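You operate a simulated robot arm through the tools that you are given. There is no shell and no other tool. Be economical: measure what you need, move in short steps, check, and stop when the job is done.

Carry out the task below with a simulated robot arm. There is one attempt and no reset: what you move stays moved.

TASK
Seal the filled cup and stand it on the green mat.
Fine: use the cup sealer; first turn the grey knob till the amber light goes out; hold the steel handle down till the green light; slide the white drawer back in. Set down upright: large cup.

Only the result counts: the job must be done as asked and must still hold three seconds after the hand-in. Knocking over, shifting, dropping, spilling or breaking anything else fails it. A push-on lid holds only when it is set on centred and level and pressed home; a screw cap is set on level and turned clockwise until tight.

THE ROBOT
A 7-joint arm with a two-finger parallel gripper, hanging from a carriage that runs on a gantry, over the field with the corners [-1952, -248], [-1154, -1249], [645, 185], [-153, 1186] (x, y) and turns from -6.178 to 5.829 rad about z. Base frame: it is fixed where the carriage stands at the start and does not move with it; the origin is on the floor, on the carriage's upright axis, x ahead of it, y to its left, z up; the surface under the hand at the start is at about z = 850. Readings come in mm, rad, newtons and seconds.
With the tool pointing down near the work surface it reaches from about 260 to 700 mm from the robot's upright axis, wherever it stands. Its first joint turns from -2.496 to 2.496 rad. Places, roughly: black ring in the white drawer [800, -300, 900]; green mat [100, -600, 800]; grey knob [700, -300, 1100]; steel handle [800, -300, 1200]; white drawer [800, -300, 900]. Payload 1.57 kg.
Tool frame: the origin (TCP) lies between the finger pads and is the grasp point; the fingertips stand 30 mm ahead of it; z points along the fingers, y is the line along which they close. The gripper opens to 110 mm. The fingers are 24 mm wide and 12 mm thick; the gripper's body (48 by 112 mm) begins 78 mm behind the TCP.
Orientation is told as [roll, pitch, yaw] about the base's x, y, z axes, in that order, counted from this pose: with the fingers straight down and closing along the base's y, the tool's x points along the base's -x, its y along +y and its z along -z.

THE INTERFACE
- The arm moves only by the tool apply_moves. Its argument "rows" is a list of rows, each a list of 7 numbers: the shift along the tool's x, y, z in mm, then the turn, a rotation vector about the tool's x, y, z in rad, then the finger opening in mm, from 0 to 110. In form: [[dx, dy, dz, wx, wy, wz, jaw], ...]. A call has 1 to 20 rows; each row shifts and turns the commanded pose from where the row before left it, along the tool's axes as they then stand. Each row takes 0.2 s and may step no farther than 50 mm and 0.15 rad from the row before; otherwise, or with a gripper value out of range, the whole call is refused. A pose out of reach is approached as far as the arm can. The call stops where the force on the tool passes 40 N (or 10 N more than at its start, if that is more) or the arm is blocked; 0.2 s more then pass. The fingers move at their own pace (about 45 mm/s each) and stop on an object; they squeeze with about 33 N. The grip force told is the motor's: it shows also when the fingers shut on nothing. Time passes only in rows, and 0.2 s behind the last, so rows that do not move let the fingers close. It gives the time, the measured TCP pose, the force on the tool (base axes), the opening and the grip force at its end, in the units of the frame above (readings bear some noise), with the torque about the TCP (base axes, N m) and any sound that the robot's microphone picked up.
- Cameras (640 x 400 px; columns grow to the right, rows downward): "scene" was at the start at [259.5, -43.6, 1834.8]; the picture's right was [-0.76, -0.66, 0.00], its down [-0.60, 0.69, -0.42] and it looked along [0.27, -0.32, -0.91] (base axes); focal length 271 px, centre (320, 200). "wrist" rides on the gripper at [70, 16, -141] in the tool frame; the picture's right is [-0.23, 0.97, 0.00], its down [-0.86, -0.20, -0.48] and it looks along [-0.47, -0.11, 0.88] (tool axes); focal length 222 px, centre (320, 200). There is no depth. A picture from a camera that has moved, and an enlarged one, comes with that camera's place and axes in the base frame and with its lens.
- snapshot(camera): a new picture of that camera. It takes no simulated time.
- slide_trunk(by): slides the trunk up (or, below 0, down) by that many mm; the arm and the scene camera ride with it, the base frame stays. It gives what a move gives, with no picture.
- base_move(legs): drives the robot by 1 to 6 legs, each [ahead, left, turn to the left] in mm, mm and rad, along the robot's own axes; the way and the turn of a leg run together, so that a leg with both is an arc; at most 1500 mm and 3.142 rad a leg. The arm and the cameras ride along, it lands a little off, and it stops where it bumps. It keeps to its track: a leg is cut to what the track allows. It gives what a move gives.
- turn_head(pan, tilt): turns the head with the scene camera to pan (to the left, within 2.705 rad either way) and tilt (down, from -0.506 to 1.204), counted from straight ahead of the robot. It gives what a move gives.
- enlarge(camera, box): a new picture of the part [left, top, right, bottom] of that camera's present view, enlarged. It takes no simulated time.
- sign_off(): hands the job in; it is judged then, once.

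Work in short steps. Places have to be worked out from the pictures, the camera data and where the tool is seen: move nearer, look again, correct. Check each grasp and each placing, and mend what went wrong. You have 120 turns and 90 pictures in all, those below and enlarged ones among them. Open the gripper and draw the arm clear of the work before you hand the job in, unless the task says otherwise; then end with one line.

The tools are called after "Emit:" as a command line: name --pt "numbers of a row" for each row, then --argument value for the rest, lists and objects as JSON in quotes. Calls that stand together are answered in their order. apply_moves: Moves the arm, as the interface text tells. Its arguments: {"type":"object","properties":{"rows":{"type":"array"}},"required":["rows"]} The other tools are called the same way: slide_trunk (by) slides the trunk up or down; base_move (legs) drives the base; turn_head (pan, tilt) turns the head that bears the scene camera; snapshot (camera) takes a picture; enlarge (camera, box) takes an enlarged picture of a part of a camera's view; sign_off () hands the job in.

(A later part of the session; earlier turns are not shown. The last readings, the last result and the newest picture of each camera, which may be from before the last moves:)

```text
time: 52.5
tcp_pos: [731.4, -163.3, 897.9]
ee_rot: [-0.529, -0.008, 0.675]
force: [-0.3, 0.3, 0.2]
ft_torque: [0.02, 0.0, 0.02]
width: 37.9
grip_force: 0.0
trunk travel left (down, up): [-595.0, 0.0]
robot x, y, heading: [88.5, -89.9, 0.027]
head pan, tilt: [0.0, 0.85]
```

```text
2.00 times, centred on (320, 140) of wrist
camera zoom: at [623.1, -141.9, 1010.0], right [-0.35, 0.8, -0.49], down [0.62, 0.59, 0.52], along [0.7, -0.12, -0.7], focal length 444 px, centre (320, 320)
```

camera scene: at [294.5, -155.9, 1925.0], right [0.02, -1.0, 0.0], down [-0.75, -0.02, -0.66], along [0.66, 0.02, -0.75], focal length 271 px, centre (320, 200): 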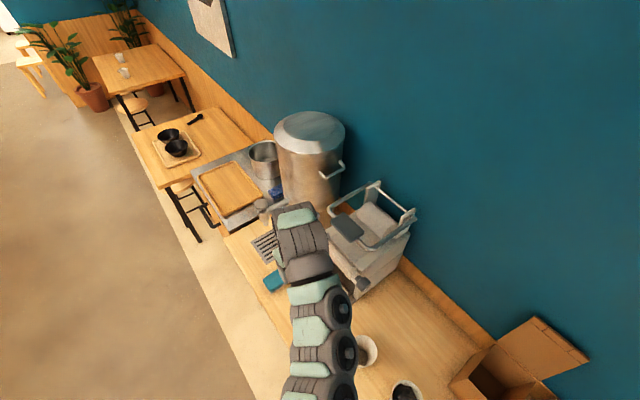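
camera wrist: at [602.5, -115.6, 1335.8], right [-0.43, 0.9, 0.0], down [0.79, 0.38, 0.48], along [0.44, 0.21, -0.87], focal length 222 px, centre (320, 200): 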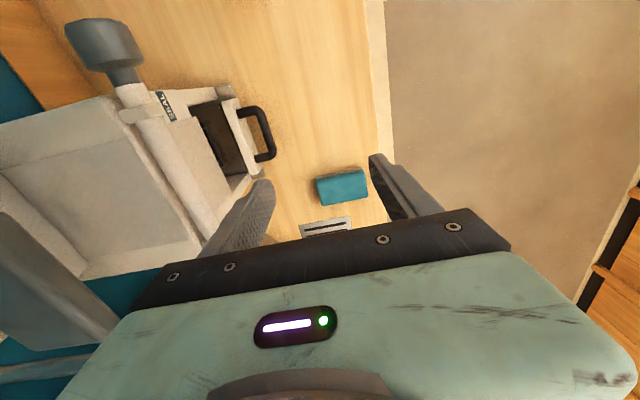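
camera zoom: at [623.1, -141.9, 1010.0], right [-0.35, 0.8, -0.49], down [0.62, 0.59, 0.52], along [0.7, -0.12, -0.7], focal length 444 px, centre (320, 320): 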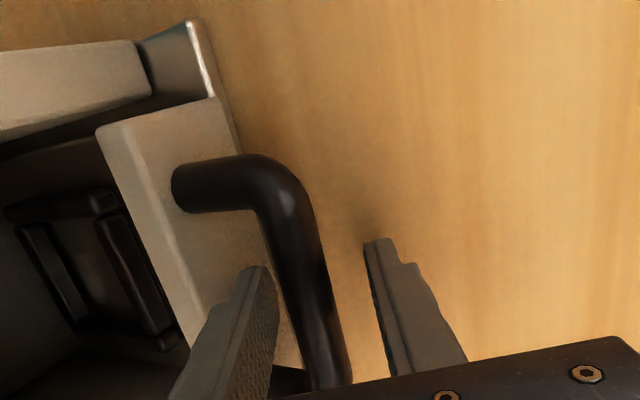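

Fingers straddle the bar. Closing on it.

Emit:
apply_moves --pt "0 0 0 0 0 0 10" --pt "0 0 0 0 0 0 5" --pt "0 0 0 0 0 0 5"

```text
time: 53.2
tcp_pos: [731.9, -165.0, 898.7]
ee_rot: [-0.529, -0.007, 0.678]
force: [-1.2, -1.5, 7.2]
ft_torque: [-0.14, 0.16, 0.58]
width: 17.8
grip_force: 27.4
trunk travel left (down, up): [-595.0, 0.0]
robot x, y, heading: [85.4, -92.5, 0.021]
head pan, tilt: [0.0, 0.85]
```

Gripped at 17.8 mm. I'll pull the drawer straight out toward the front by 80 mm.

Emit:
apply_moves --pt "0 17.3 -10.1 0 0 0 5" --pt "0 17.3 -10.1 0 0 0 5" --pt "0 17.3 -10.1 0 0 0 5" --pt "0 17.3 -10.1 0 0 0 5"

Emit:
snapshot --camera "wrist"

```text
time: 54.2
tcp_pos: [680.4, -99.2, 898.9]
ee_rot: [-0.528, -0.007, 0.676]
force: [4.6, 3.7, -4.1]
ft_torque: [0.27, -0.18, 1.18]
width: 17.8
grip_force: 32.2
trunk travel left (down, up): [-595.0, 0.0]
robot x, y, heading: [86.1, -89.5, 0.026]
head pan, tilt: [0.0, 0.85]
```

```text
55 pictures are left
camera wrist: at [571.5, -77.1, 1011.1], right [-0.35, 0.8, -0.49], down [0.62, 0.59, 0.52], along [0.7, -0.12, -0.7], focal length 222 px, centre (320, 200)
```

wrist: 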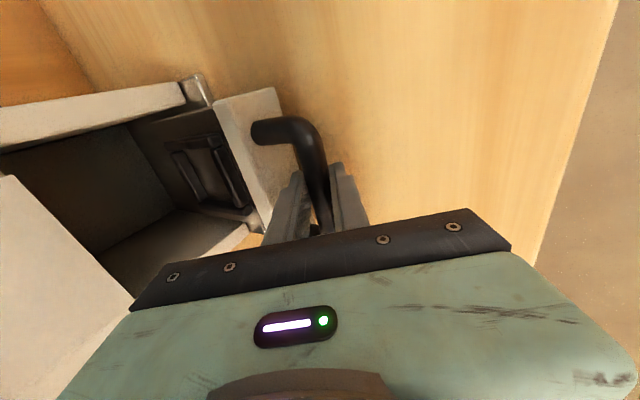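

The drawer slid out about 83 mm. I'll pull further until it stops.

Emit:
apply_moves --pt "0 8.6 -5 0 0 0 5" --pt "0 8.6 -5 0 0 0 5" --pt "0 8.6 -5 0 0 0 5" --pt "0 8.6 -5 0 0 0 5" --pt "0 8.6 -5 0 0 0 5" --pt "0 8.6 -5 0 0 0 5"

Emit:
snapshot --camera "wrist"

Emit:
snapshot --camera "scene"

```text
time: 55.6
tcp_pos: [642.3, -52.7, 899.0]
ee_rot: [-0.528, -0.008, 0.675]
force: [9.1, 5.8, -6.7]
ft_torque: [-0.1, 0.16, 0.84]
width: 17.8
grip_force: 32.8
trunk travel left (down, up): [-595.0, 0.0]
robot x, y, heading: [90.2, -89.1, 0.025]
head pan, tilt: [0.0, 0.85]
```

```text
54 pictures are left
camera wrist: at [534.9, -31.2, 1011.1], right [-0.35, 0.8, -0.49], down [0.62, 0.59, 0.52], along [0.7, -0.12, -0.7], focal length 222 px, centre (320, 200)
```

wrist: 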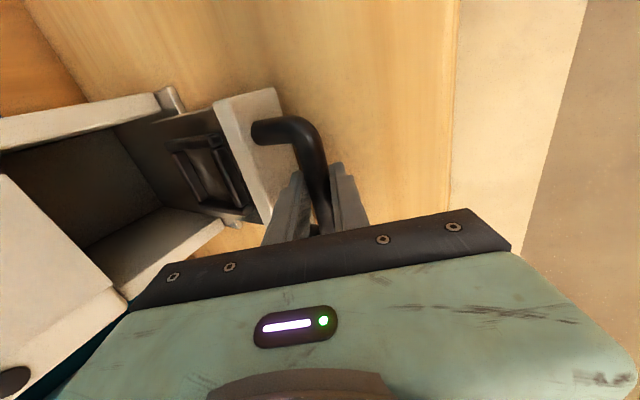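

```text
53 pictures are left
camera scene: at [386.3, -81.0, 1925.3], right [0.02, -1.0, 0.0], down [-0.75, -0.02, -0.66], along [0.66, 0.02, -0.75], focal length 271 px, centre (320, 200)
```

scene: 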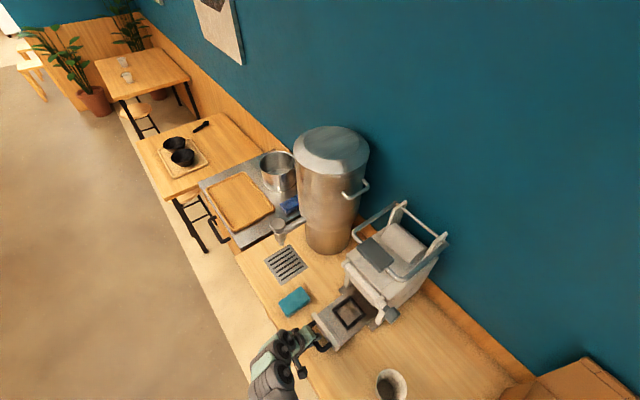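

Emit:
enlarge --camera "scene" --box '[270, 190, 470, 390]'

```text
2.00 times, centred on (370, 290) of scene
camera zoom: at [386.3, -81.0, 1925.3], right [0.02, -1.0, 0.0], down [-0.75, -0.02, -0.66], along [0.66, 0.02, -0.75], focal length 542 px, centre (220, 20)
```

zoom: 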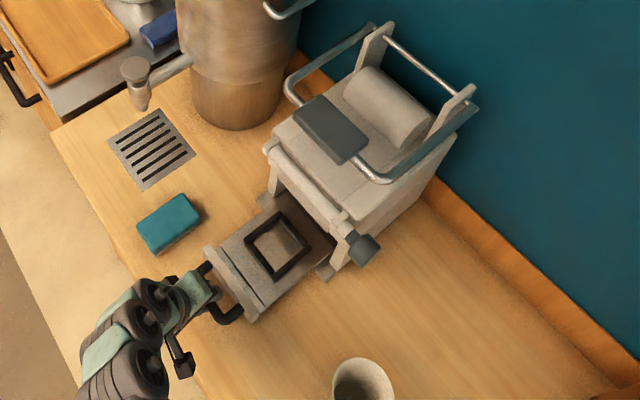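

The ring is now at about w≈597, still close under the roller. I'll try pulling 30 mm further, and stop if it resists.

Emit:
apply_moves --pt "0 6.9 -4 0 0 0 5" --pt "0 6.9 -4 0 0 0 5" --pt "0 6.9 -4 0 0 0 5" --pt "0 6.9 -4 0 0 0 5"

Emit:
enlarge --camera "scene" --box '[270, 190, 470, 390]'

```text
time: 56.6
tcp_pos: [623.3, -28.2, 898.0]
ee_rot: [-0.524, -0.008, 0.677]
force: [11.6, 8.6, -21.6]
ft_torque: [-0.03, 0.04, 0.84]
width: 18.0
grip_force: 32.8
trunk travel left (down, up): [-595.0, 0.0]
robot x, y, heading: [86.2, -94.8, 0.022]
head pan, tilt: [0.0, 0.85]
```

```text
2.00 times, centred on (370, 290) of scene
camera zoom: at [386.2, -80.9, 1924.9], right [0.02, -1.0, 0.0], down [-0.75, -0.02, -0.66], along [0.66, 0.02, -0.75], focal length 542 px, centre (220, 20)
```

zoom: 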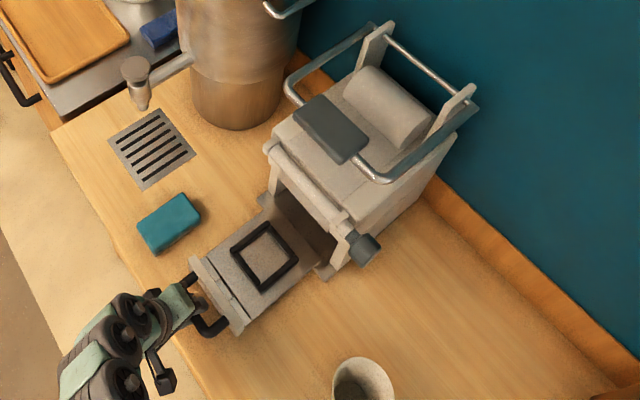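

The ring is now at about u≈468, w≈568, clear of the roller. I'll open, retreat along the tool axis, and look straight at the ring.

Emit:
apply_moves --pt "0 0 0 0 0 0 38" --pt "0 0 0 0 0 0 38" --pt "0 0 -30 0 0 0 38" --pt "0 0 -40 0 0 0 38" --pt "0 0 -40 0 0 0 38" --pt "0 0 -40 -0.131 0 0 60" --pt "0 0 -30 -0.131 0 0 60" --pt "0 0 0 -0.131 0 0 80" --pt "0 0 0 -0.131 0 0 80"

Emit:
snapshot --camera "wrist"

```text
time: 58.6
tcp_pos: [567.3, 40.8, 1054.7]
ee_rot: [-0.003, -0.007, 0.678]
force: [-0.3, 0.8, 0.0]
ft_torque: [-0.01, -0.05, -0.01]
width: 80.1
grip_force: 0.1
trunk travel left (down, up): [-595.0, 0.0]
robot x, y, heading: [86.2, -91.4, 0.022]
head pan, tilt: [0.0, 0.85]
```

```text
50 pictures are left
camera wrist: at [501.2, 7.4, 1195.7], right [-0.43, 0.9, 0.0], down [0.79, 0.38, 0.49], along [0.44, 0.21, -0.87], focal length 222 px, centre (320, 200)
```

wrist: 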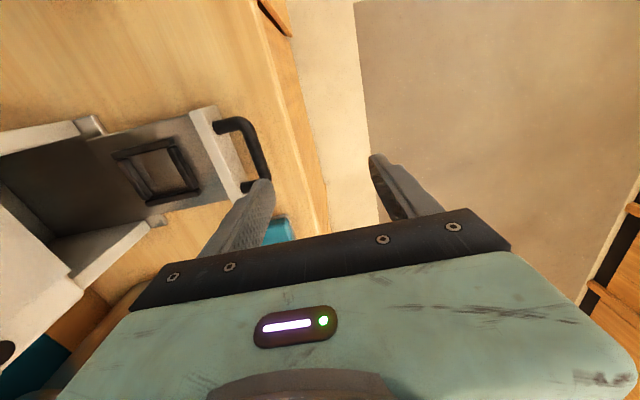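

The drawer stays out, with the ring at about u 464, w 568. Now for the filled cup (rim about [380, −411, 968]): I'll back off, turn to face the wall, and yaw the tool so the fingers close along the bench.

Emit:
base_move --legs '[[-113, -2, 0], [0, 0, -0.92]]'

Emit:
apply_moves --pt "0 0 0 0 0 0.13 110" --pt "0 0 0 0 0 0.13 110" --pt "0 0 0 0 0 0.13 110" --pt "0 0 0 0 0 0.13 110" --pt "0 0 0 0 0 0.135 110"

Emit:
snapshot --camera "wrist"

```text
time: 62.2
tcp_pos: [370.5, -397.6, 1056.2]
ee_rot: [-0.005, -0.009, -0.247]
force: [-0.6, 0.1, 0.4]
ft_torque: [0.02, 0.04, 0.02]
width: 80.2
grip_force: 0.0
trunk travel left (down, up): [-595.0, 0.0]
robot x, y, heading: [-23.3, -93.7, -0.899]
head pan, tilt: [0.0, 0.85]
```

```text
time: 63.4
tcp_pos: [369.6, -397.3, 1055.0]
ee_rot: [0.0, -0.007, -0.903]
force: [-0.7, -0.4, -1.2]
ft_torque: [0.01, 0.01, -0.01]
width: 110.0
grip_force: 0.1
trunk travel left (down, up): [-595.0, 0.0]
robot x, y, heading: [-21.2, -95.7, -0.896]
head pan, tilt: [0.0, 0.85]
```

```text
49 pictures are left
camera wrist: at [339.1, -333.0, 1195.4], right [0.91, 0.43, 0.0], down [0.37, -0.79, 0.48], along [0.21, -0.44, -0.87], focal length 222 px, centre (320, 200)
```

wrist: 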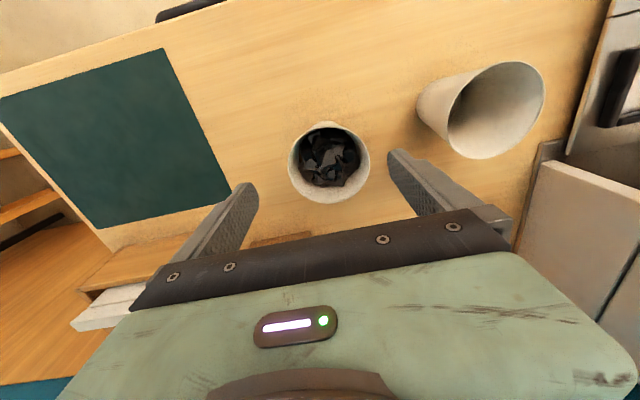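

The filled cup axis is at about [386, −410]. I'll centre over it and check before descending.

Emit:
apply_moves --pt "-20 5 30 0 0 0 110" --pt "0 0 25 0 0 0 110"

Emit:
snapshot --camera "wrist"

```text
time: 64.0
tcp_pos: [386.4, -410.8, 999.5]
ee_rot: [0.0, -0.007, -0.901]
force: [0.5, -1.1, 0.5]
ft_torque: [0.02, 0.02, 0.0]
width: 109.8
grip_force: 0.0
trunk travel left (down, up): [-595.0, 0.0]
robot x, y, heading: [-20.7, -96.0, -0.901]
head pan, tilt: [0.0, 0.85]
```

```text
48 pictures are left
camera wrist: at [355.4, -345.9, 1140.7], right [0.9, 0.43, 0.0], down [0.37, -0.79, 0.48], along [0.21, -0.44, -0.87], focal length 222 px, centre (320, 200)
```

wrist: 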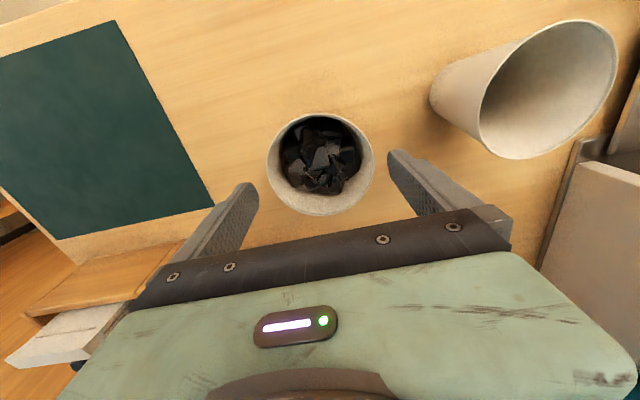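

The cup is centred between the fingers, with the rim at z≈960 and about 90 mm wide. I'll descend with a small fore-aft correction.

Emit:
apply_moves --pt "4 0 20 0 0 0 110" --pt "0 0 25 0 0 0 110" --pt "0 0 25 0 0 0 110" --pt "0 0 18 0 0 0 110"

Emit:
snapshot --camera "wrist"

```text
time: 65.0
tcp_pos: [385.3, -406.2, 913.1]
ee_rot: [0.0, -0.008, -0.899]
force: [-0.9, -0.1, -0.3]
ft_torque: [0.0, 0.02, 0.03]
width: 109.9
grip_force: 0.0
trunk travel left (down, up): [-595.0, 0.0]
robot x, y, heading: [-24.1, -94.0, -0.898]
head pan, tilt: [0.0, 0.85]
```

```text
47 pictures are left
camera wrist: at [353.5, -341.9, 1052.8], right [0.9, 0.43, 0.0], down [0.37, -0.79, 0.49], along [0.21, -0.44, -0.87], focal length 222 px, centre (320, 200)
```

wrist: 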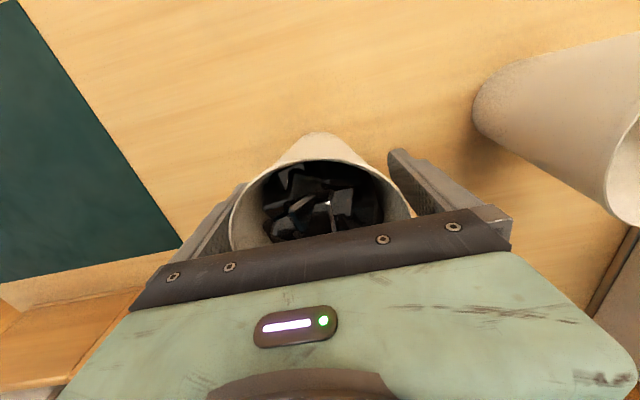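

The cup is between the fingers. Closing.

Emit:
apply_moves --pt "0 0 0 0 0 0 90" --pt "0 0 0 0 0 0 70" --pt "0 0 0 0 0 0 55" --pt "0 0 0 0 0 0 55" --pt "0 0 0 0 0 0 55"

```text
time: 66.2
tcp_pos: [384.1, -405.9, 912.7]
ee_rot: [0.003, -0.006, -0.901]
force: [0.6, 1.6, 0.5]
ft_torque: [0.04, 0.03, -0.03]
width: 84.1
grip_force: 33.0
trunk travel left (down, up): [-595.0, 0.0]
robot x, y, heading: [-23.9, -98.9, -0.896]
head pan, tilt: [0.0, 0.85]
```

Held at 84 mm. Lifting 100 mm.

Emit:
apply_moves --pt "0 0 -15 0 0 0 55" --pt "0 0 -30 0 0 0 55" --pt "0 0 -35 0 0 0 55" --pt "0 0 -35 0 0 0 55"

Emit:
snapshot --camera "scene"

```text
time: 67.2
tcp_pos: [383.5, -409.2, 1029.4]
ee_rot: [0.004, -0.007, -0.9]
force: [0.7, 0.6, -3.5]
ft_torque: [-0.02, -0.01, -0.02]
width: 83.4
grip_force: 32.4
trunk travel left (down, up): [-595.0, 0.0]
robot x, y, heading: [-25.0, -97.4, -0.895]
head pan, tilt: [0.0, 0.85]
```

```text
46 pictures are left
camera scene: at [163.2, -326.4, 1925.0], right [-0.78, -0.62, 0.0], down [-0.47, 0.59, -0.66], along [0.41, -0.52, -0.75], focal length 271 px, centre (320, 200)
```

scene: 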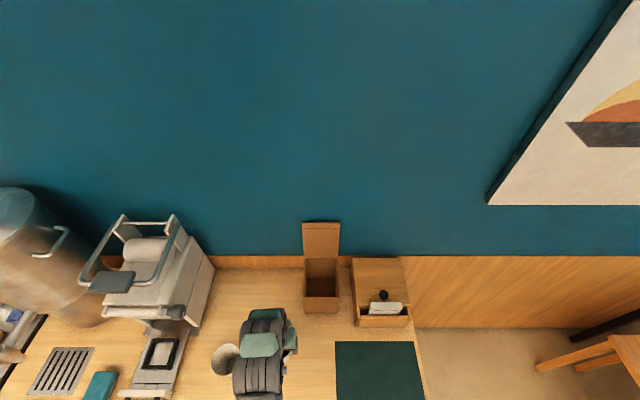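

Lifted. I'll drive back from the bench, along it past the empty cup, then forward to just short of the drawer.

Emit:
base_move --legs '[[-150, 0, 0], [0, 419, 0], [50, 0, 0]]'

Emit:
snapshot --camera "wrist"

Emit:
snapshot --camera "scene"

```text
time: 71.3
tcp_pos: [651.1, -64.3, 1027.6]
ee_rot: [0.0, -0.008, -0.898]
force: [-0.4, -0.2, -3.7]
ft_torque: [-0.04, 0.0, -0.04]
width: 81.2
grip_force: 32.7
trunk travel left (down, up): [-595.0, 0.0]
robot x, y, heading: [241.1, 246.4, -0.893]
head pan, tilt: [0.0, 0.85]
```

```text
45 pictures are left
camera wrist: at [620.4, -0.9, 1168.3], right [0.9, 0.43, 0.0], down [0.38, -0.79, 0.48], along [0.21, -0.44, -0.87], focal length 222 px, centre (320, 200)
```

wrist: 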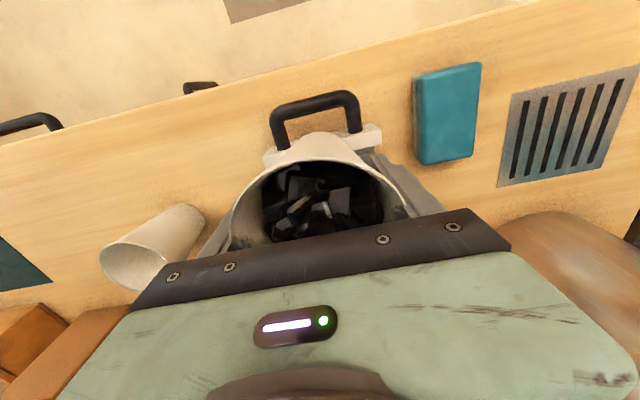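

```text
44 pictures are left
camera scene: at [430.9, 16.4, 1925.0], right [-0.78, -0.63, 0.0], down [-0.47, 0.59, -0.66], along [0.41, -0.51, -0.75], focal length 271 px, centre (320, 200)
```

scene: 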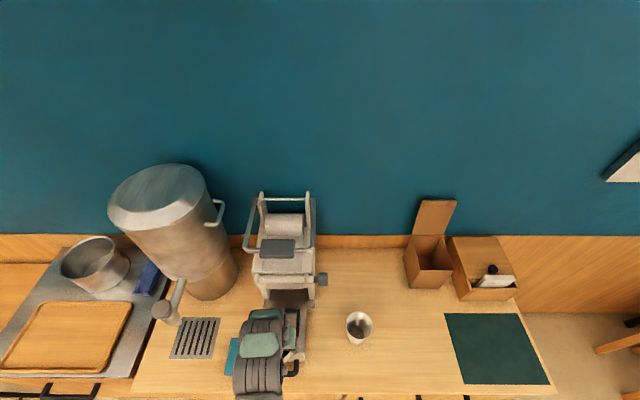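

Emit:
enlarge --camera "scene" --box '[220, 260, 360, 400]'

```text
2.86 times, centred on (290, 330) of scene
camera zoom: at [430.9, 16.4, 1925.0], right [-0.78, -0.63, 0.0], down [-0.47, 0.59, -0.66], along [0.41, -0.51, -0.75], focal length 774 px, centre (406, -171)
```

zoom: 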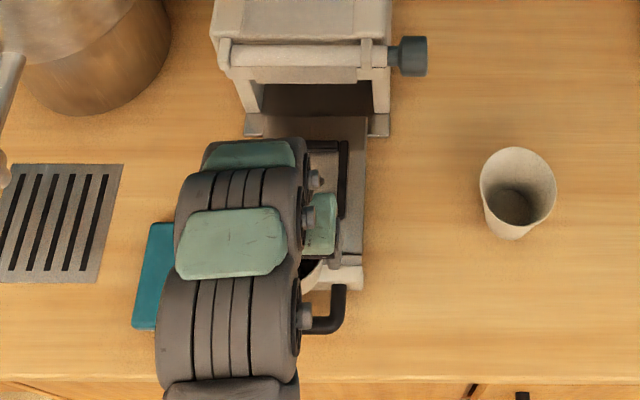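

The ring is centred at about u 468, w 567. I'll move the cup over it at a slightly lower height.

Emit:
apply_moves --pt "-20 0 13 0 0 0 55" --pt "-30 0 14 0 0 0 55" --pt "-30 0 0 0 0 0 55" --pt "-29 -1 0 0 0 0 55" --pt "0 0 0 0 0 0 55"

Emit:
snapshot --camera "wrist"

Emit:
enlarge --camera "scene" --box '[220, 260, 360, 400]'

```text
time: 72.5
tcp_pos: [720.2, -152.3, 1004.2]
ee_rot: [0.002, -0.008, -0.898]
force: [0.1, 0.6, -3.0]
ft_torque: [0.0, 0.05, 0.03]
width: 80.6
grip_force: 33.2
trunk travel left (down, up): [-595.0, 0.0]
robot x, y, heading: [243.8, 245.5, -0.897]
head pan, tilt: [0.0, 0.85]
```

```text
42 pictures are left
camera wrist: at [688.8, -87.2, 1143.9], right [0.9, 0.43, 0.0], down [0.38, -0.79, 0.48], along [0.21, -0.44, -0.87], focal length 222 px, centre (320, 200)
```

wrist: 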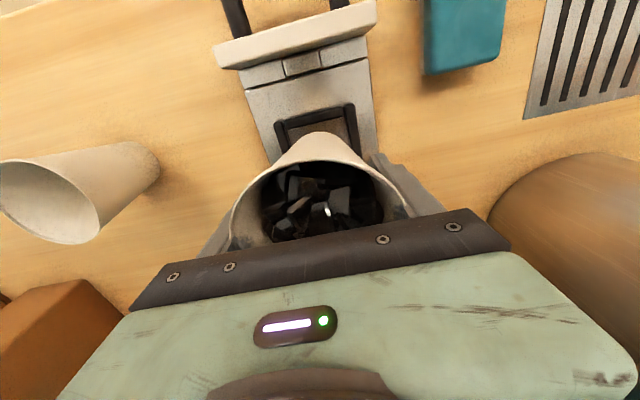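

```text
2.86 times, centred on (290, 330) of scene
camera zoom: at [430.9, 16.3, 1925.0], right [-0.78, -0.63, 0.0], down [-0.47, 0.59, -0.66], along [0.41, -0.51, -0.75], focal length 774 px, centre (406, -171)
```

zoom: 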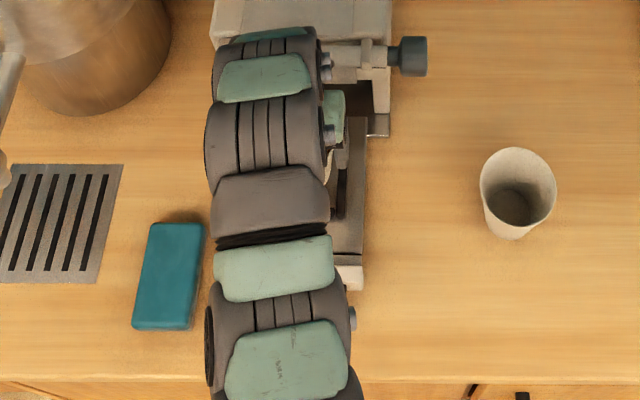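

The cup lines up over the ring (u 468–470, w about 570). I'll lower slowly, watching the force.

Emit:
apply_moves --pt "0 1 15 0 0 0 55" --pt "0 0 15 0 0 0 55" --pt "0 0 8 0 0 0 55" --pt "0 0 5 0 0 0 55"

Emit:
snapshot --camera "wrist"

```text
time: 73.5
tcp_pos: [719.8, -151.3, 958.9]
ee_rot: [0.0, -0.008, -0.898]
force: [0.5, 0.0, -3.7]
ft_torque: [-0.01, 0.0, -0.02]
width: 80.9
grip_force: 32.7
trunk travel left (down, up): [-595.0, 0.0]
robot x, y, heading: [242.1, 246.5, -0.896]
head pan, tilt: [0.0, 0.85]
```

```text
40 pictures are left
camera wrist: at [689.1, -87.5, 1099.3], right [0.9, 0.43, 0.0], down [0.38, -0.79, 0.48], along [0.21, -0.44, -0.87], focal length 222 px, centre (320, 200)
```

wrist: 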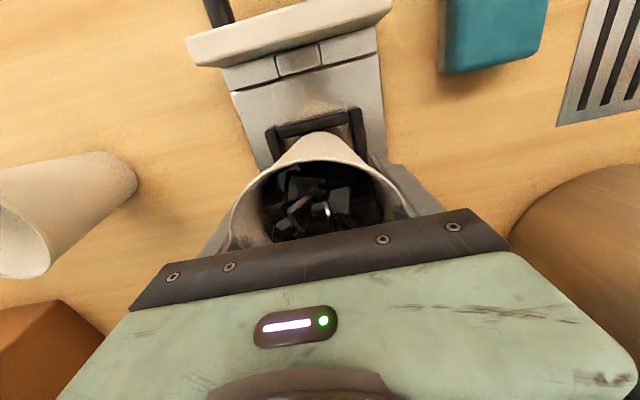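

Still free. I'll nudge by +3 mm w and +2 mm u to centre on the ring, then lower in small steps.

Emit:
apply_moves --pt "-3 2 4 0 0 0 55" --pt "0 0 4 0 0 0 55" --pt "0 0 4 0 0 0 55"

Emit:
apply_moves --pt "0 0 3 0 0 0 55" --pt "0 0 2 0 0 0 55"

Emit:
snapshot --camera "wrist"

```text
time: 74.3
tcp_pos: [723.3, -150.8, 949.2]
ee_rot: [0.002, -0.008, -0.897]
force: [0.7, -0.9, -2.9]
ft_torque: [0.0, -0.03, 0.01]
width: 80.7
grip_force: 32.6
trunk travel left (down, up): [-595.0, 0.0]
robot x, y, heading: [243.1, 247.1, -0.889]
head pan, tilt: [0.0, 0.85]
```

```text
time: 74.9
tcp_pos: [723.8, -151.8, 943.1]
ee_rot: [0.002, -0.009, -0.897]
force: [0.5, -0.7, -3.0]
ft_torque: [0.0, 0.0, 0.0]
width: 80.9
grip_force: 32.6
trunk travel left (down, up): [-595.0, 0.0]
robot x, y, heading: [245.2, 247.3, -0.894]
head pan, tilt: [0.0, 0.85]
```

```text
39 pictures are left
camera wrist: at [692.8, -87.7, 1082.9], right [0.9, 0.43, 0.0], down [0.38, -0.79, 0.48], along [0.21, -0.44, -0.87], focal length 222 px, centre (320, 200)
```

wrist: 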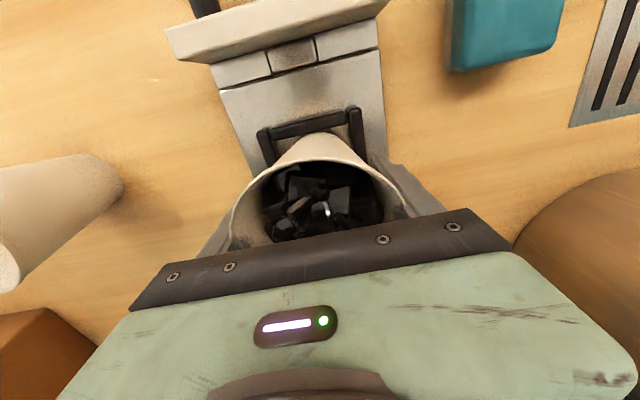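

Emit:
enlarge --camera "wrist" --box '[240, 90, 400, 190]'

```text
4.00 times, centred on (320, 140) of wrist
camera zoom: at [692.8, -87.7, 1082.9], right [0.9, 0.43, 0.0], down [0.38, -0.79, 0.48], along [0.21, -0.44, -0.87], focal length 888 px, centre (320, 440)
```

zoom: 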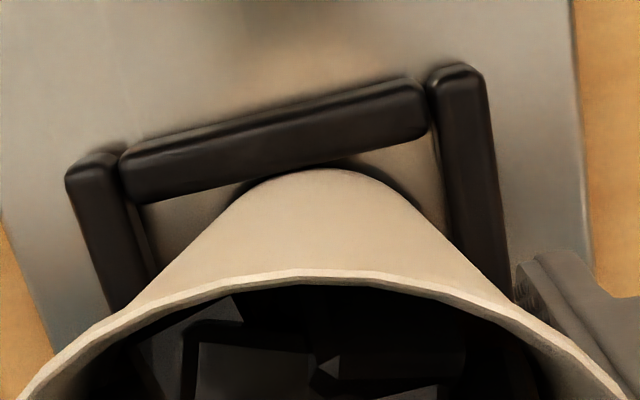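

The zoom shows the cup bottom about 5 mm too far toward +u and 4 mm too near the front inside the ring. I'll correct, then keep lowering.

Emit:
apply_moves --pt "-4 -4.5 0 0 0 0 55" --pt "0 0 0 0 0 0 55"

Emit:
enlarge --camera "wrist" --box '[240, 90, 400, 190]'

```text
time: 75.5
tcp_pos: [723.0, -158.0, 943.0]
ee_rot: [0.002, -0.007, -0.897]
force: [-0.3, -0.4, -3.4]
ft_torque: [-0.01, -0.03, -0.01]
width: 81.1
grip_force: 33.0
trunk travel left (down, up): [-595.0, 0.0]
robot x, y, heading: [244.4, 251.1, -0.89]
head pan, tilt: [0.0, 0.85]
```

```text
4.00 times, centred on (320, 140) of wrist
camera zoom: at [691.3, -93.7, 1082.5], right [0.9, 0.43, 0.0], down [0.38, -0.79, 0.48], along [0.21, -0.44, -0.87], focal length 888 px, centre (320, 440)
```

zoom: 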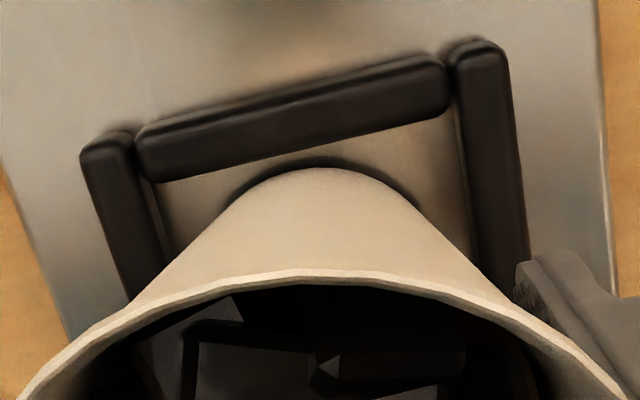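

Centred in the ring now. Lowering in small steps to contact.

Emit:
apply_moves --pt "0 0 2 0 0 0 55" --pt "0 0 2 0 0 0 55" --pt "0 0 2 0 0 0 55"

Emit:
apply_moves --pt "0 0 2 0 0 0 55" --pt "0 0 2 0 0 0 55"

Emit:
enlarge --camera "wrist" --box '[240, 90, 400, 190]'

```text
time: 76.3
tcp_pos: [722.4, -158.4, 935.1]
ee_rot: [0.001, -0.006, -0.897]
force: [-0.4, -0.4, -3.1]
ft_torque: [-0.01, 0.03, 0.01]
width: 81.0
grip_force: 33.2
trunk travel left (down, up): [-595.0, 0.0]
robot x, y, heading: [239.8, 247.2, -0.896]
head pan, tilt: [0.0, 0.85]
```

```text
time: 76.9
tcp_pos: [725.7, -161.3, 936.0]
ee_rot: [0.002, -0.014, -0.897]
force: [-1.4, -1.5, 27.5]
ft_torque: [0.02, 0.18, 0.11]
width: 80.8
grip_force: 32.4
trunk travel left (down, up): [-595.0, 0.0]
robot x, y, heading: [243.7, 243.3, -0.89]
head pan, tilt: [0.0, 0.85]
```

```text
4.00 times, centred on (320, 140) of wrist
camera zoom: at [694.0, -96.5, 1075.0], right [0.9, 0.43, 0.0], down [0.37, -0.79, 0.49], along [0.21, -0.44, -0.87], focal length 888 px, centre (320, 440)
```

zoom: 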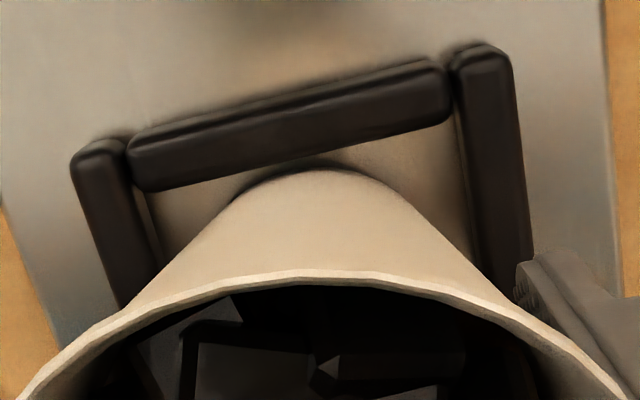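

The cup touched the tray floor inside the ring (27 N). I'll relieve by 1.5 mm, open, and rise.

Emit:
apply_moves --pt "0 0 -1.5 0 0 0 78" --pt "0 0 0 0 0 0 90" --pt "0 0 0 0 0 0 108" --pt "0 0 0 0 0 0 108" --pt "0 0 -20 0 0 0 108" --pt "10 0 -30 0 0 0 108" --pt "40 0 -30 0 0 0 108" --pt "40 0 0 0 0 0 108" --pt "40 0 0 0 0 0 108" --pt "40 0 0 0 0 0 108"

Emit:
snapshot --camera "wrist"

Emit:
enlarge --camera "scene" --box '[220, 260, 360, 400]'

```text
time: 79.1
tcp_pos: [615.7, -24.9, 1012.7]
ee_rot: [0.0, -0.008, -0.897]
force: [-0.4, -0.3, -0.7]
ft_torque: [0.06, 0.02, 0.05]
width: 108.2
grip_force: 0.0
trunk travel left (down, up): [-595.0, 0.0]
robot x, y, heading: [245.3, 245.7, -0.895]
head pan, tilt: [0.0, 0.85]
```

```text
35 pictures are left
camera wrist: at [583.9, 39.6, 1152.6], right [0.9, 0.43, 0.0], down [0.38, -0.79, 0.48], along [0.21, -0.44, -0.87], focal length 222 px, centre (320, 200)
```

wrist: 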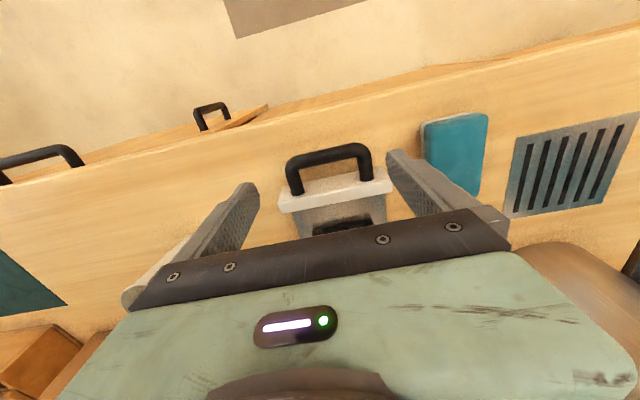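

```text
2.86 times, centred on (290, 330) of scene
camera zoom: at [430.9, 16.3, 1925.1], right [-0.78, -0.63, 0.0], down [-0.47, 0.59, -0.66], along [0.41, -0.51, -0.75], focal length 774 px, centre (406, -171)
```

zoom: 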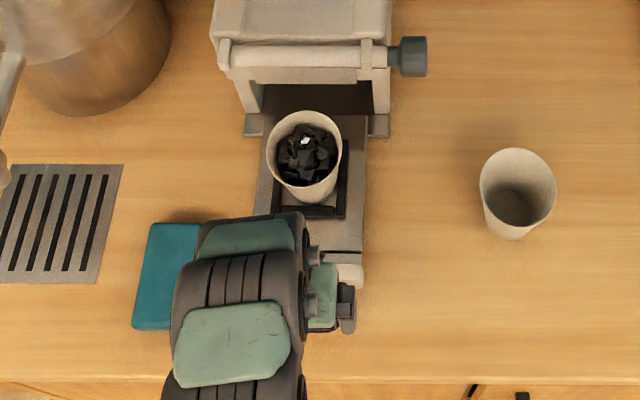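

The cup stands in the ring. To slide the drawer in I'll pinch its handle again: yaw the tool so the fingers close front-to-back, and tilt 30°.

Emit:
apply_moves --pt "0 0 0 0 0 -0.1428 60" --pt "0 0 0 0 0 -0.1428 60" --pt "0 0 0 0 0 -0.1428 60" --pt "0 0 0 0 0 -0.1428 60" --pt "0 0 0 0 0 -0.1428 60" --pt "0 0 0 0 0 -0.1428 38" --pt "0 0 0 0 0 -0.1428 38" --pt "0 0 0 0 0 -0.1428 38" --pt "0 0 0 0 0 -0.1428 38" --pt "0 0 0 0 0 -0.1428 38" --pt "0 0 0 0 0 -0.1428 38" --pt "0 0 0 0.131 0 0 38" --pt "0 0 0 0.131 0 0 38" --pt "0 0 0 0.131 0 0 38" --pt "0 0 0 0.131 0 0 38"

Emit:
snapshot --camera "wrist"

```text
time: 82.3
tcp_pos: [617.6, -25.1, 1012.6]
ee_rot: [-0.532, -0.003, 0.673]
force: [0.4, 0.9, -0.3]
ft_torque: [0.03, 0.02, 0.0]
width: 37.9
grip_force: 0.1
trunk travel left (down, up): [-595.0, 0.0]
robot x, y, heading: [243.0, 248.7, -0.893]
head pan, tilt: [0.0, 0.85]
```

```text
33 pictures are left
camera wrist: at [508.7, -2.6, 1125.2], right [-0.35, 0.8, -0.49], down [0.62, 0.59, 0.51], along [0.7, -0.13, -0.7], focal length 222 px, centre (320, 200)
```

wrist: 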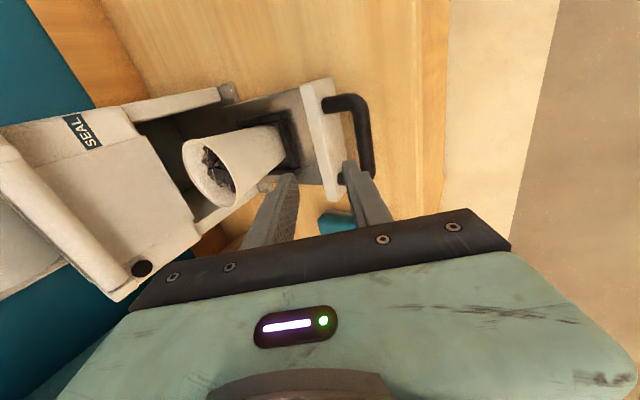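

The handle is where I left it. I'll go to the pre-grasp point, then down along the tool axis and close on the bar.

Emit:
apply_moves --pt "-1 26 21 0 0 0 40" --pt "-1 26 21 0 0 0 40" --pt "0 0 20 0 0 0 40" --pt "0 0 20 0 0 0 40" --pt "0 0 18 0 0 0 40"

Emit:
enlarge --camera "wrist" --box '[160, 40, 480, 240]'

```text
time: 83.5
tcp_pos: [620.7, -28.9, 900.6]
ee_rot: [-0.531, -0.002, 0.675]
force: [-0.7, 0.1, -0.2]
ft_torque: [0.03, 0.0, 0.01]
width: 40.0
grip_force: 0.1
trunk travel left (down, up): [-595.0, 0.0]
robot x, y, heading: [242.1, 247.7, -0.895]
head pan, tilt: [0.0, 0.85]
```

```text
2.00 times, centred on (320, 140) of wrist
camera zoom: at [513.6, -6.4, 1013.1], right [-0.35, 0.8, -0.49], down [0.62, 0.59, 0.51], along [0.7, -0.13, -0.7], focal length 444 px, centre (320, 320)
```

zoom: 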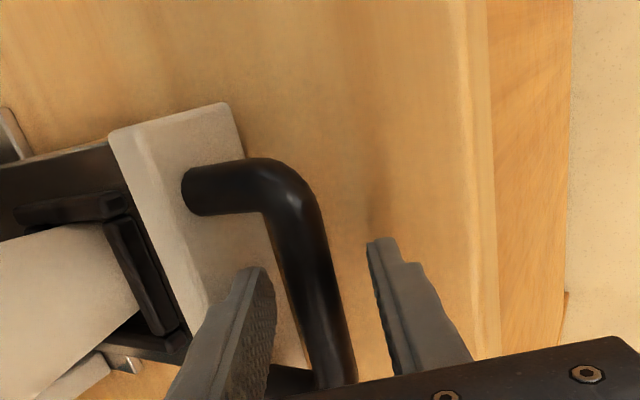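

Straddling the bar. I'll close and push in gently.

Emit:
apply_moves --pt "0 0 0 0 0 0 10" --pt "0 0 0 0 0 0 5" --pt "0 0 0 0 0 0 5" --pt "0 -4.3 2.5 0 0 0 5" --pt "0 -8.63 5.05 0 0 0 5" --pt "0 -8.63 5.05 0 0 0 5" --pt "0 -8.63 5.05 0 0 0 5" --pt "0 -8.63 5.05 0 0 0 5" --pt "0 -8.63 5.05 0 0 0 5" --pt "0 -8.63 5.05 0 0 0 5" --pt "0 -8.63 5.05 0 0 0 5" --pt "0 -8.63 5.05 0 0 0 5" --pt "0 -8.63 5.05 0 0 0 5"

Emit:
snapshot --camera "wrist"

```text
time: 86.3
tcp_pos: [681.5, -104.5, 901.5]
ee_rot: [-0.534, -0.001, 0.675]
force: [-3.0, -3.2, 22.6]
ft_torque: [-0.44, 0.42, 0.52]
width: 17.9
grip_force: 32.4
trunk travel left (down, up): [-595.0, 0.0]
robot x, y, heading: [245.4, 247.1, -0.894]
head pan, tilt: [0.0, 0.85]
```

```text
31 pictures are left
camera wrist: at [573.4, -81.7, 1013.5], right [-0.35, 0.8, -0.5], down [0.62, 0.59, 0.51], along [0.7, -0.13, -0.7], focal length 222 px, centre (320, 200)
```

wrist: 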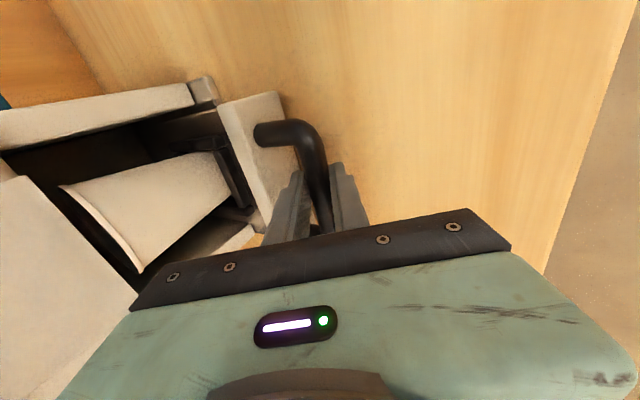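

The cup is entering under the front panel. I'll keep pushing and watch the force.

Emit:
apply_moves --pt "0 -9.0 4.3 0 0 0 5" --pt "0 -8.63 5.05 0 0 0 5" --pt "0 -8.63 5.05 0 0 0 5" --pt "0 -8.63 5.05 0 0 0 5"

Emit:
snapshot --camera "wrist"

```text
time: 87.3
tcp_pos: [705.7, -134.4, 901.3]
ee_rot: [-0.53, 0.0, 0.673]
force: [0.4, -1.1, 8.6]
ft_torque: [-0.73, 0.76, 0.28]
width: 17.5
grip_force: 32.4
trunk travel left (down, up): [-595.0, 0.0]
robot x, y, heading: [240.6, 250.0, -0.898]
head pan, tilt: [0.0, 0.85]
```

```text
30 pictures are left
camera wrist: at [597.3, -111.4, 1013.8], right [-0.35, 0.8, -0.49], down [0.62, 0.59, 0.51], along [0.7, -0.13, -0.7], focal length 222 px, centre (320, 200)
```

wrist: 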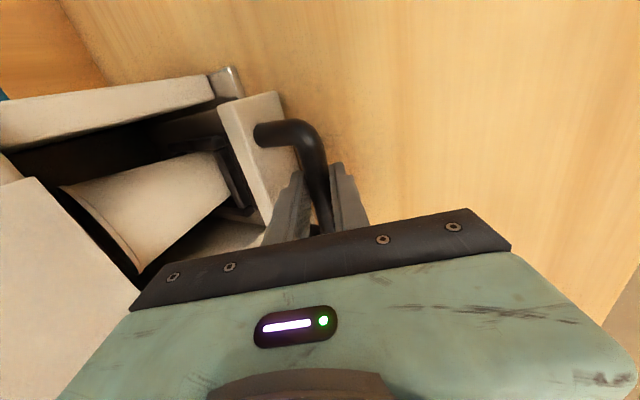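

Smooth so far. I'll push the remaining travel until it seats.

Emit:
apply_moves --pt "0 -8.63 5.05 0 0 0 5" --pt "0 -8.63 5.05 0 0 0 5" --pt "0 -8.63 5.05 0 0 0 5" --pt "0 -8.63 5.05 0 0 0 5" --pt "0 -8.63 5.05 0 0 0 5" --pt "0 -8.63 5.05 0 0 0 5"

Emit:
snapshot --camera "wrist"

```text
time: 88.7
tcp_pos: [737.0, -172.7, 894.7]
ee_rot: [-0.52, -0.001, 0.673]
force: [-18.1, 22.8, -1.7]
ft_torque: [0.03, -0.23, 0.49]
width: 24.4
grip_force: 11.1
trunk travel left (down, up): [-595.0, 0.0]
robot x, y, heading: [246.4, 244.4, -0.893]
head pan, tilt: [0.0, 0.85]
```

```text
29 pictures are left
camera wrist: at [629.6, -150.7, 1008.9], right [-0.35, 0.8, -0.48], down [0.63, 0.58, 0.52], along [0.7, -0.12, -0.71], focal length 222 px, centre (320, 200)
```

wrist: 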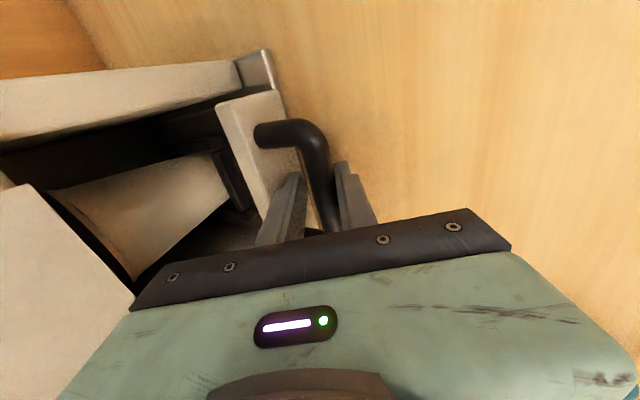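

Resistance of about 29 N at bar w≈600, some 10 mm beyond the starting position. I'll look before pushing harder.

Emit:
enlarge --camera "wrist" --box '[0, 20, 320, 240]'

Emit:
enlarge --camera "scene" --box '[220, 180, 380, 340]'

```text
1.82 times, centred on (160, 130) of wrist
camera zoom: at [629.6, -150.7, 1008.9], right [-0.35, 0.8, -0.48], down [0.63, 0.58, 0.52], along [0.7, -0.12, -0.71], focal length 404 px, centre (611, 327)
```

zoom: 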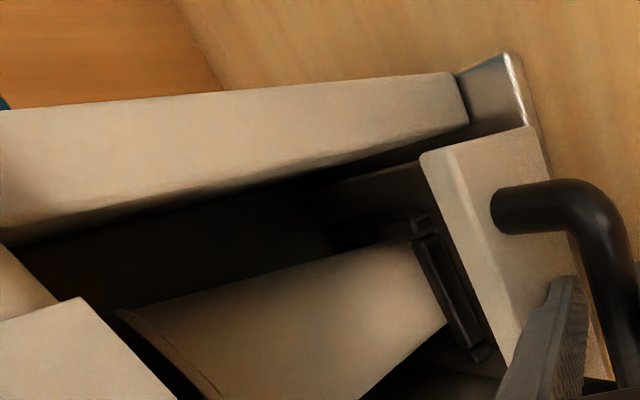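

```text
2.50 times, centred on (300, 260) of scene
camera zoom: at [430.0, 17.8, 1923.3], right [-0.78, -0.63, 0.0], down [-0.47, 0.59, -0.66], along [0.41, -0.51, -0.75], focal length 677 px, centre (370, 50)
```

zoom: 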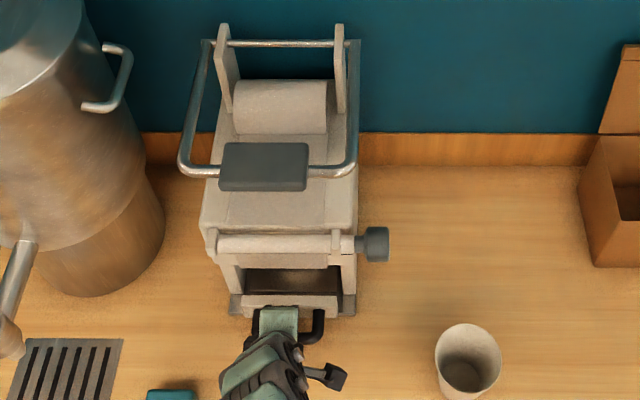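

The plate is now between the side walls and its front is flush with the base lip, so the 30 N resistance looks like the end stop. I'll release the handle and retreat along the tool axis.

Emit:
apply_moves --pt "0 0 0 0 0 0 36" --pt "0 0 0 0 0 0 40" --pt "0 2 -25 0 0 0 40" --pt "0 0 -40 0 0 0 40" --pt "0 0 -40 0 0 0 40" --pt "0 0 -40 0 0 0 40" --pt "0 0 -40 0 0 0 40"

Emit:
enlarge --camera "wrist" --box '[100, 20, 420, 240]'

```text
time: 90.3
tcp_pos: [681.4, -103.1, 1059.5]
ee_rot: [-0.532, 0.0, 0.675]
force: [0.5, 0.0, -0.1]
ft_torque: [-0.01, 0.0, 0.01]
width: 40.2
grip_force: 0.1
trunk travel left (down, up): [-595.0, 0.0]
robot x, y, heading: [242.3, 244.9, -0.894]
head pan, tilt: [0.0, 0.85]
```

```text
1.82 times, centred on (260, 130) of wrist
camera zoom: at [573.7, -81.2, 1172.6], right [-0.35, 0.8, -0.49], down [0.62, 0.59, 0.51], along [0.7, -0.13, -0.7], focal length 404 px, centre (429, 327)
```

zoom: 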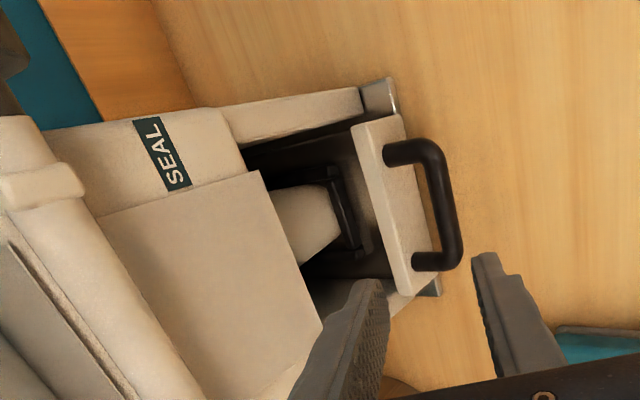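

The drawer handle is back at exactly the starting place (w≈592), so that is its home stop. Next the lever pad, at about u 472, w 662, z 1252. I'll untilt and yaw back, and back the base off so the arm can extend and rise.

Emit:
apply_moves --pt "0 0 0 -0.133 0 0 20" --pt "0 0 0 -0.133 0 0 20" --pt "0 0 0 -0.133 0 0 10" --pt "0 0 0 -0.133 0 0 0" --pt "0 0 0 0 0 0.1428 0" --pt "0 0 0 0 0 0.1428 0" --pt "0 0 0 0 0 0.1428 0" --pt "0 0 0 0 0 0.1428 0" --pt "0 0 0 0 0 0.1428 0" --pt "0 0 0 0 0 0.1428 0" --pt "0 0 0 0 0 0.1428 0" --pt "0 0 0 0 0 0.1428 0" --pt "0 0 0 0 0 0.1428 0" --pt "0 0 0 0 0 0.1428 0" --pt "0 0 0 0 0 0.1428 0"

Emit:
base_move --legs '[[-165, 0, 0]]'

Emit:
apply_moves --pt "-40 0 0 0 0 0 0" --pt "-45 0 0 0 0 0 0" --pt "-45 0 0 0 0 0 0" --pt "-45 0 0 0 0 0 0" --pt "0 0 -45 0 0 0 0" --pt "0 0 -45 0 0 0 0" --pt "0 0 -45 0 0 0 0" --pt "0 0 -45 0 0 0 0" --pt "0 0 -45 0 0 0 0" --pt "0 0 -20 0 0 0 0"

```text
time: 93.5
tcp_pos: [682.8, -105.4, 1060.4]
ee_rot: [0.0, 0.0, -0.897]
force: [-0.1, 0.4, 0.6]
ft_torque: [0.02, -0.02, -0.01]
width: 0.2
grip_force: 21.1
trunk travel left (down, up): [-595.0, 0.0]
robot x, y, heading: [245.6, 250.6, -0.891]
head pan, tilt: [0.0, 0.85]
```

```text
time: 95.0
tcp_pos: [579.2, 23.8, 1059.7]
ee_rot: [0.004, 0.0, -0.899]
force: [-0.6, -0.3, -0.2]
ft_torque: [-0.02, 0.03, -0.01]
width: 0.0
grip_force: 21.0
trunk travel left (down, up): [-595.0, 0.0]
robot x, y, heading: [142.7, 378.6, -0.9]
head pan, tilt: [0.0, 0.85]
```

```text
time: 97.2
tcp_pos: [686.5, -111.8, 1303.4]
ee_rot: [0.002, 0.003, -0.899]
force: [-0.1, 0.8, -0.7]
ft_torque: [0.04, -0.02, 0.0]
width: 0.1
grip_force: 21.6
trunk travel left (down, up): [-595.0, 0.0]
robot x, y, heading: [140.7, 375.5, -0.893]
head pan, tilt: [0.0, 0.85]
```

Reached z 1303. I'll raise slightly more, then drive forward so the fingertips stand over the pad, and look.

Emit:
apply_moves --pt "0 4 -25 0 0 0 0"

Emit:
base_move --legs '[[147, 0, 0]]'

Emit:
snapshot --camera "wrist"

Emit:
enlarge --camera "scene" --box '[200, 150, 400, 350]'

```text
time: 97.5
tcp_pos: [689.9, -111.6, 1329.7]
ee_rot: [0.0, 0.001, -0.902]
force: [0.2, -0.8, 0.5]
ft_torque: [-0.04, -0.02, -0.03]
width: 0.0
grip_force: 21.0
trunk travel left (down, up): [-595.0, 0.0]
robot x, y, heading: [141.7, 376.3, -0.894]
head pan, tilt: [0.0, 0.85]
```

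```text
time: 98.9
tcp_pos: [783.2, -226.1, 1329.1]
ee_rot: [0.002, -0.001, -0.898]
force: [0.2, 0.2, 0.1]
ft_torque: [-0.01, 0.0, 0.0]
width: 0.1
grip_force: 21.0
trunk travel left (down, up): [-595.0, 0.0]
robot x, y, heading: [235.3, 260.0, -0.896]
head pan, tilt: [0.0, 0.85]
```

```text
25 pictures are left
camera wrist: at [752.9, -162.5, 1469.5], right [0.9, 0.43, 0.0], down [0.38, -0.79, 0.48], along [0.21, -0.43, -0.88], focal length 222 px, centre (320, 200)
```

wrist: 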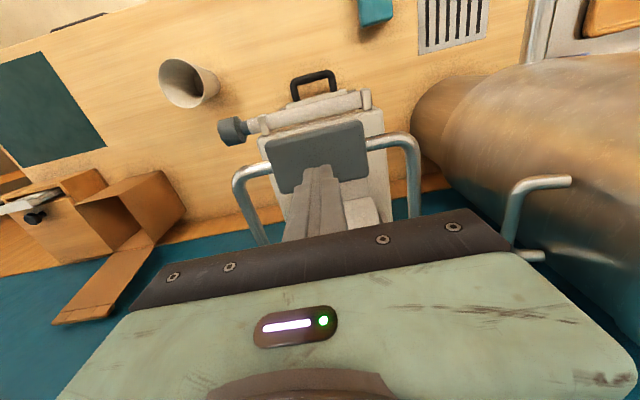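

```text
2.00 times, centred on (300, 250) of scene
camera zoom: at [420.1, 29.0, 1925.0], right [-0.78, -0.63, 0.0], down [-0.47, 0.59, -0.66], along [0.41, -0.51, -0.75], focal length 542 px, centre (360, 100)
```

zoom: 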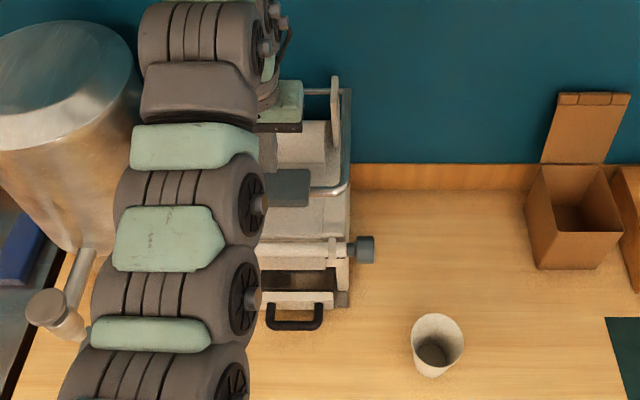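

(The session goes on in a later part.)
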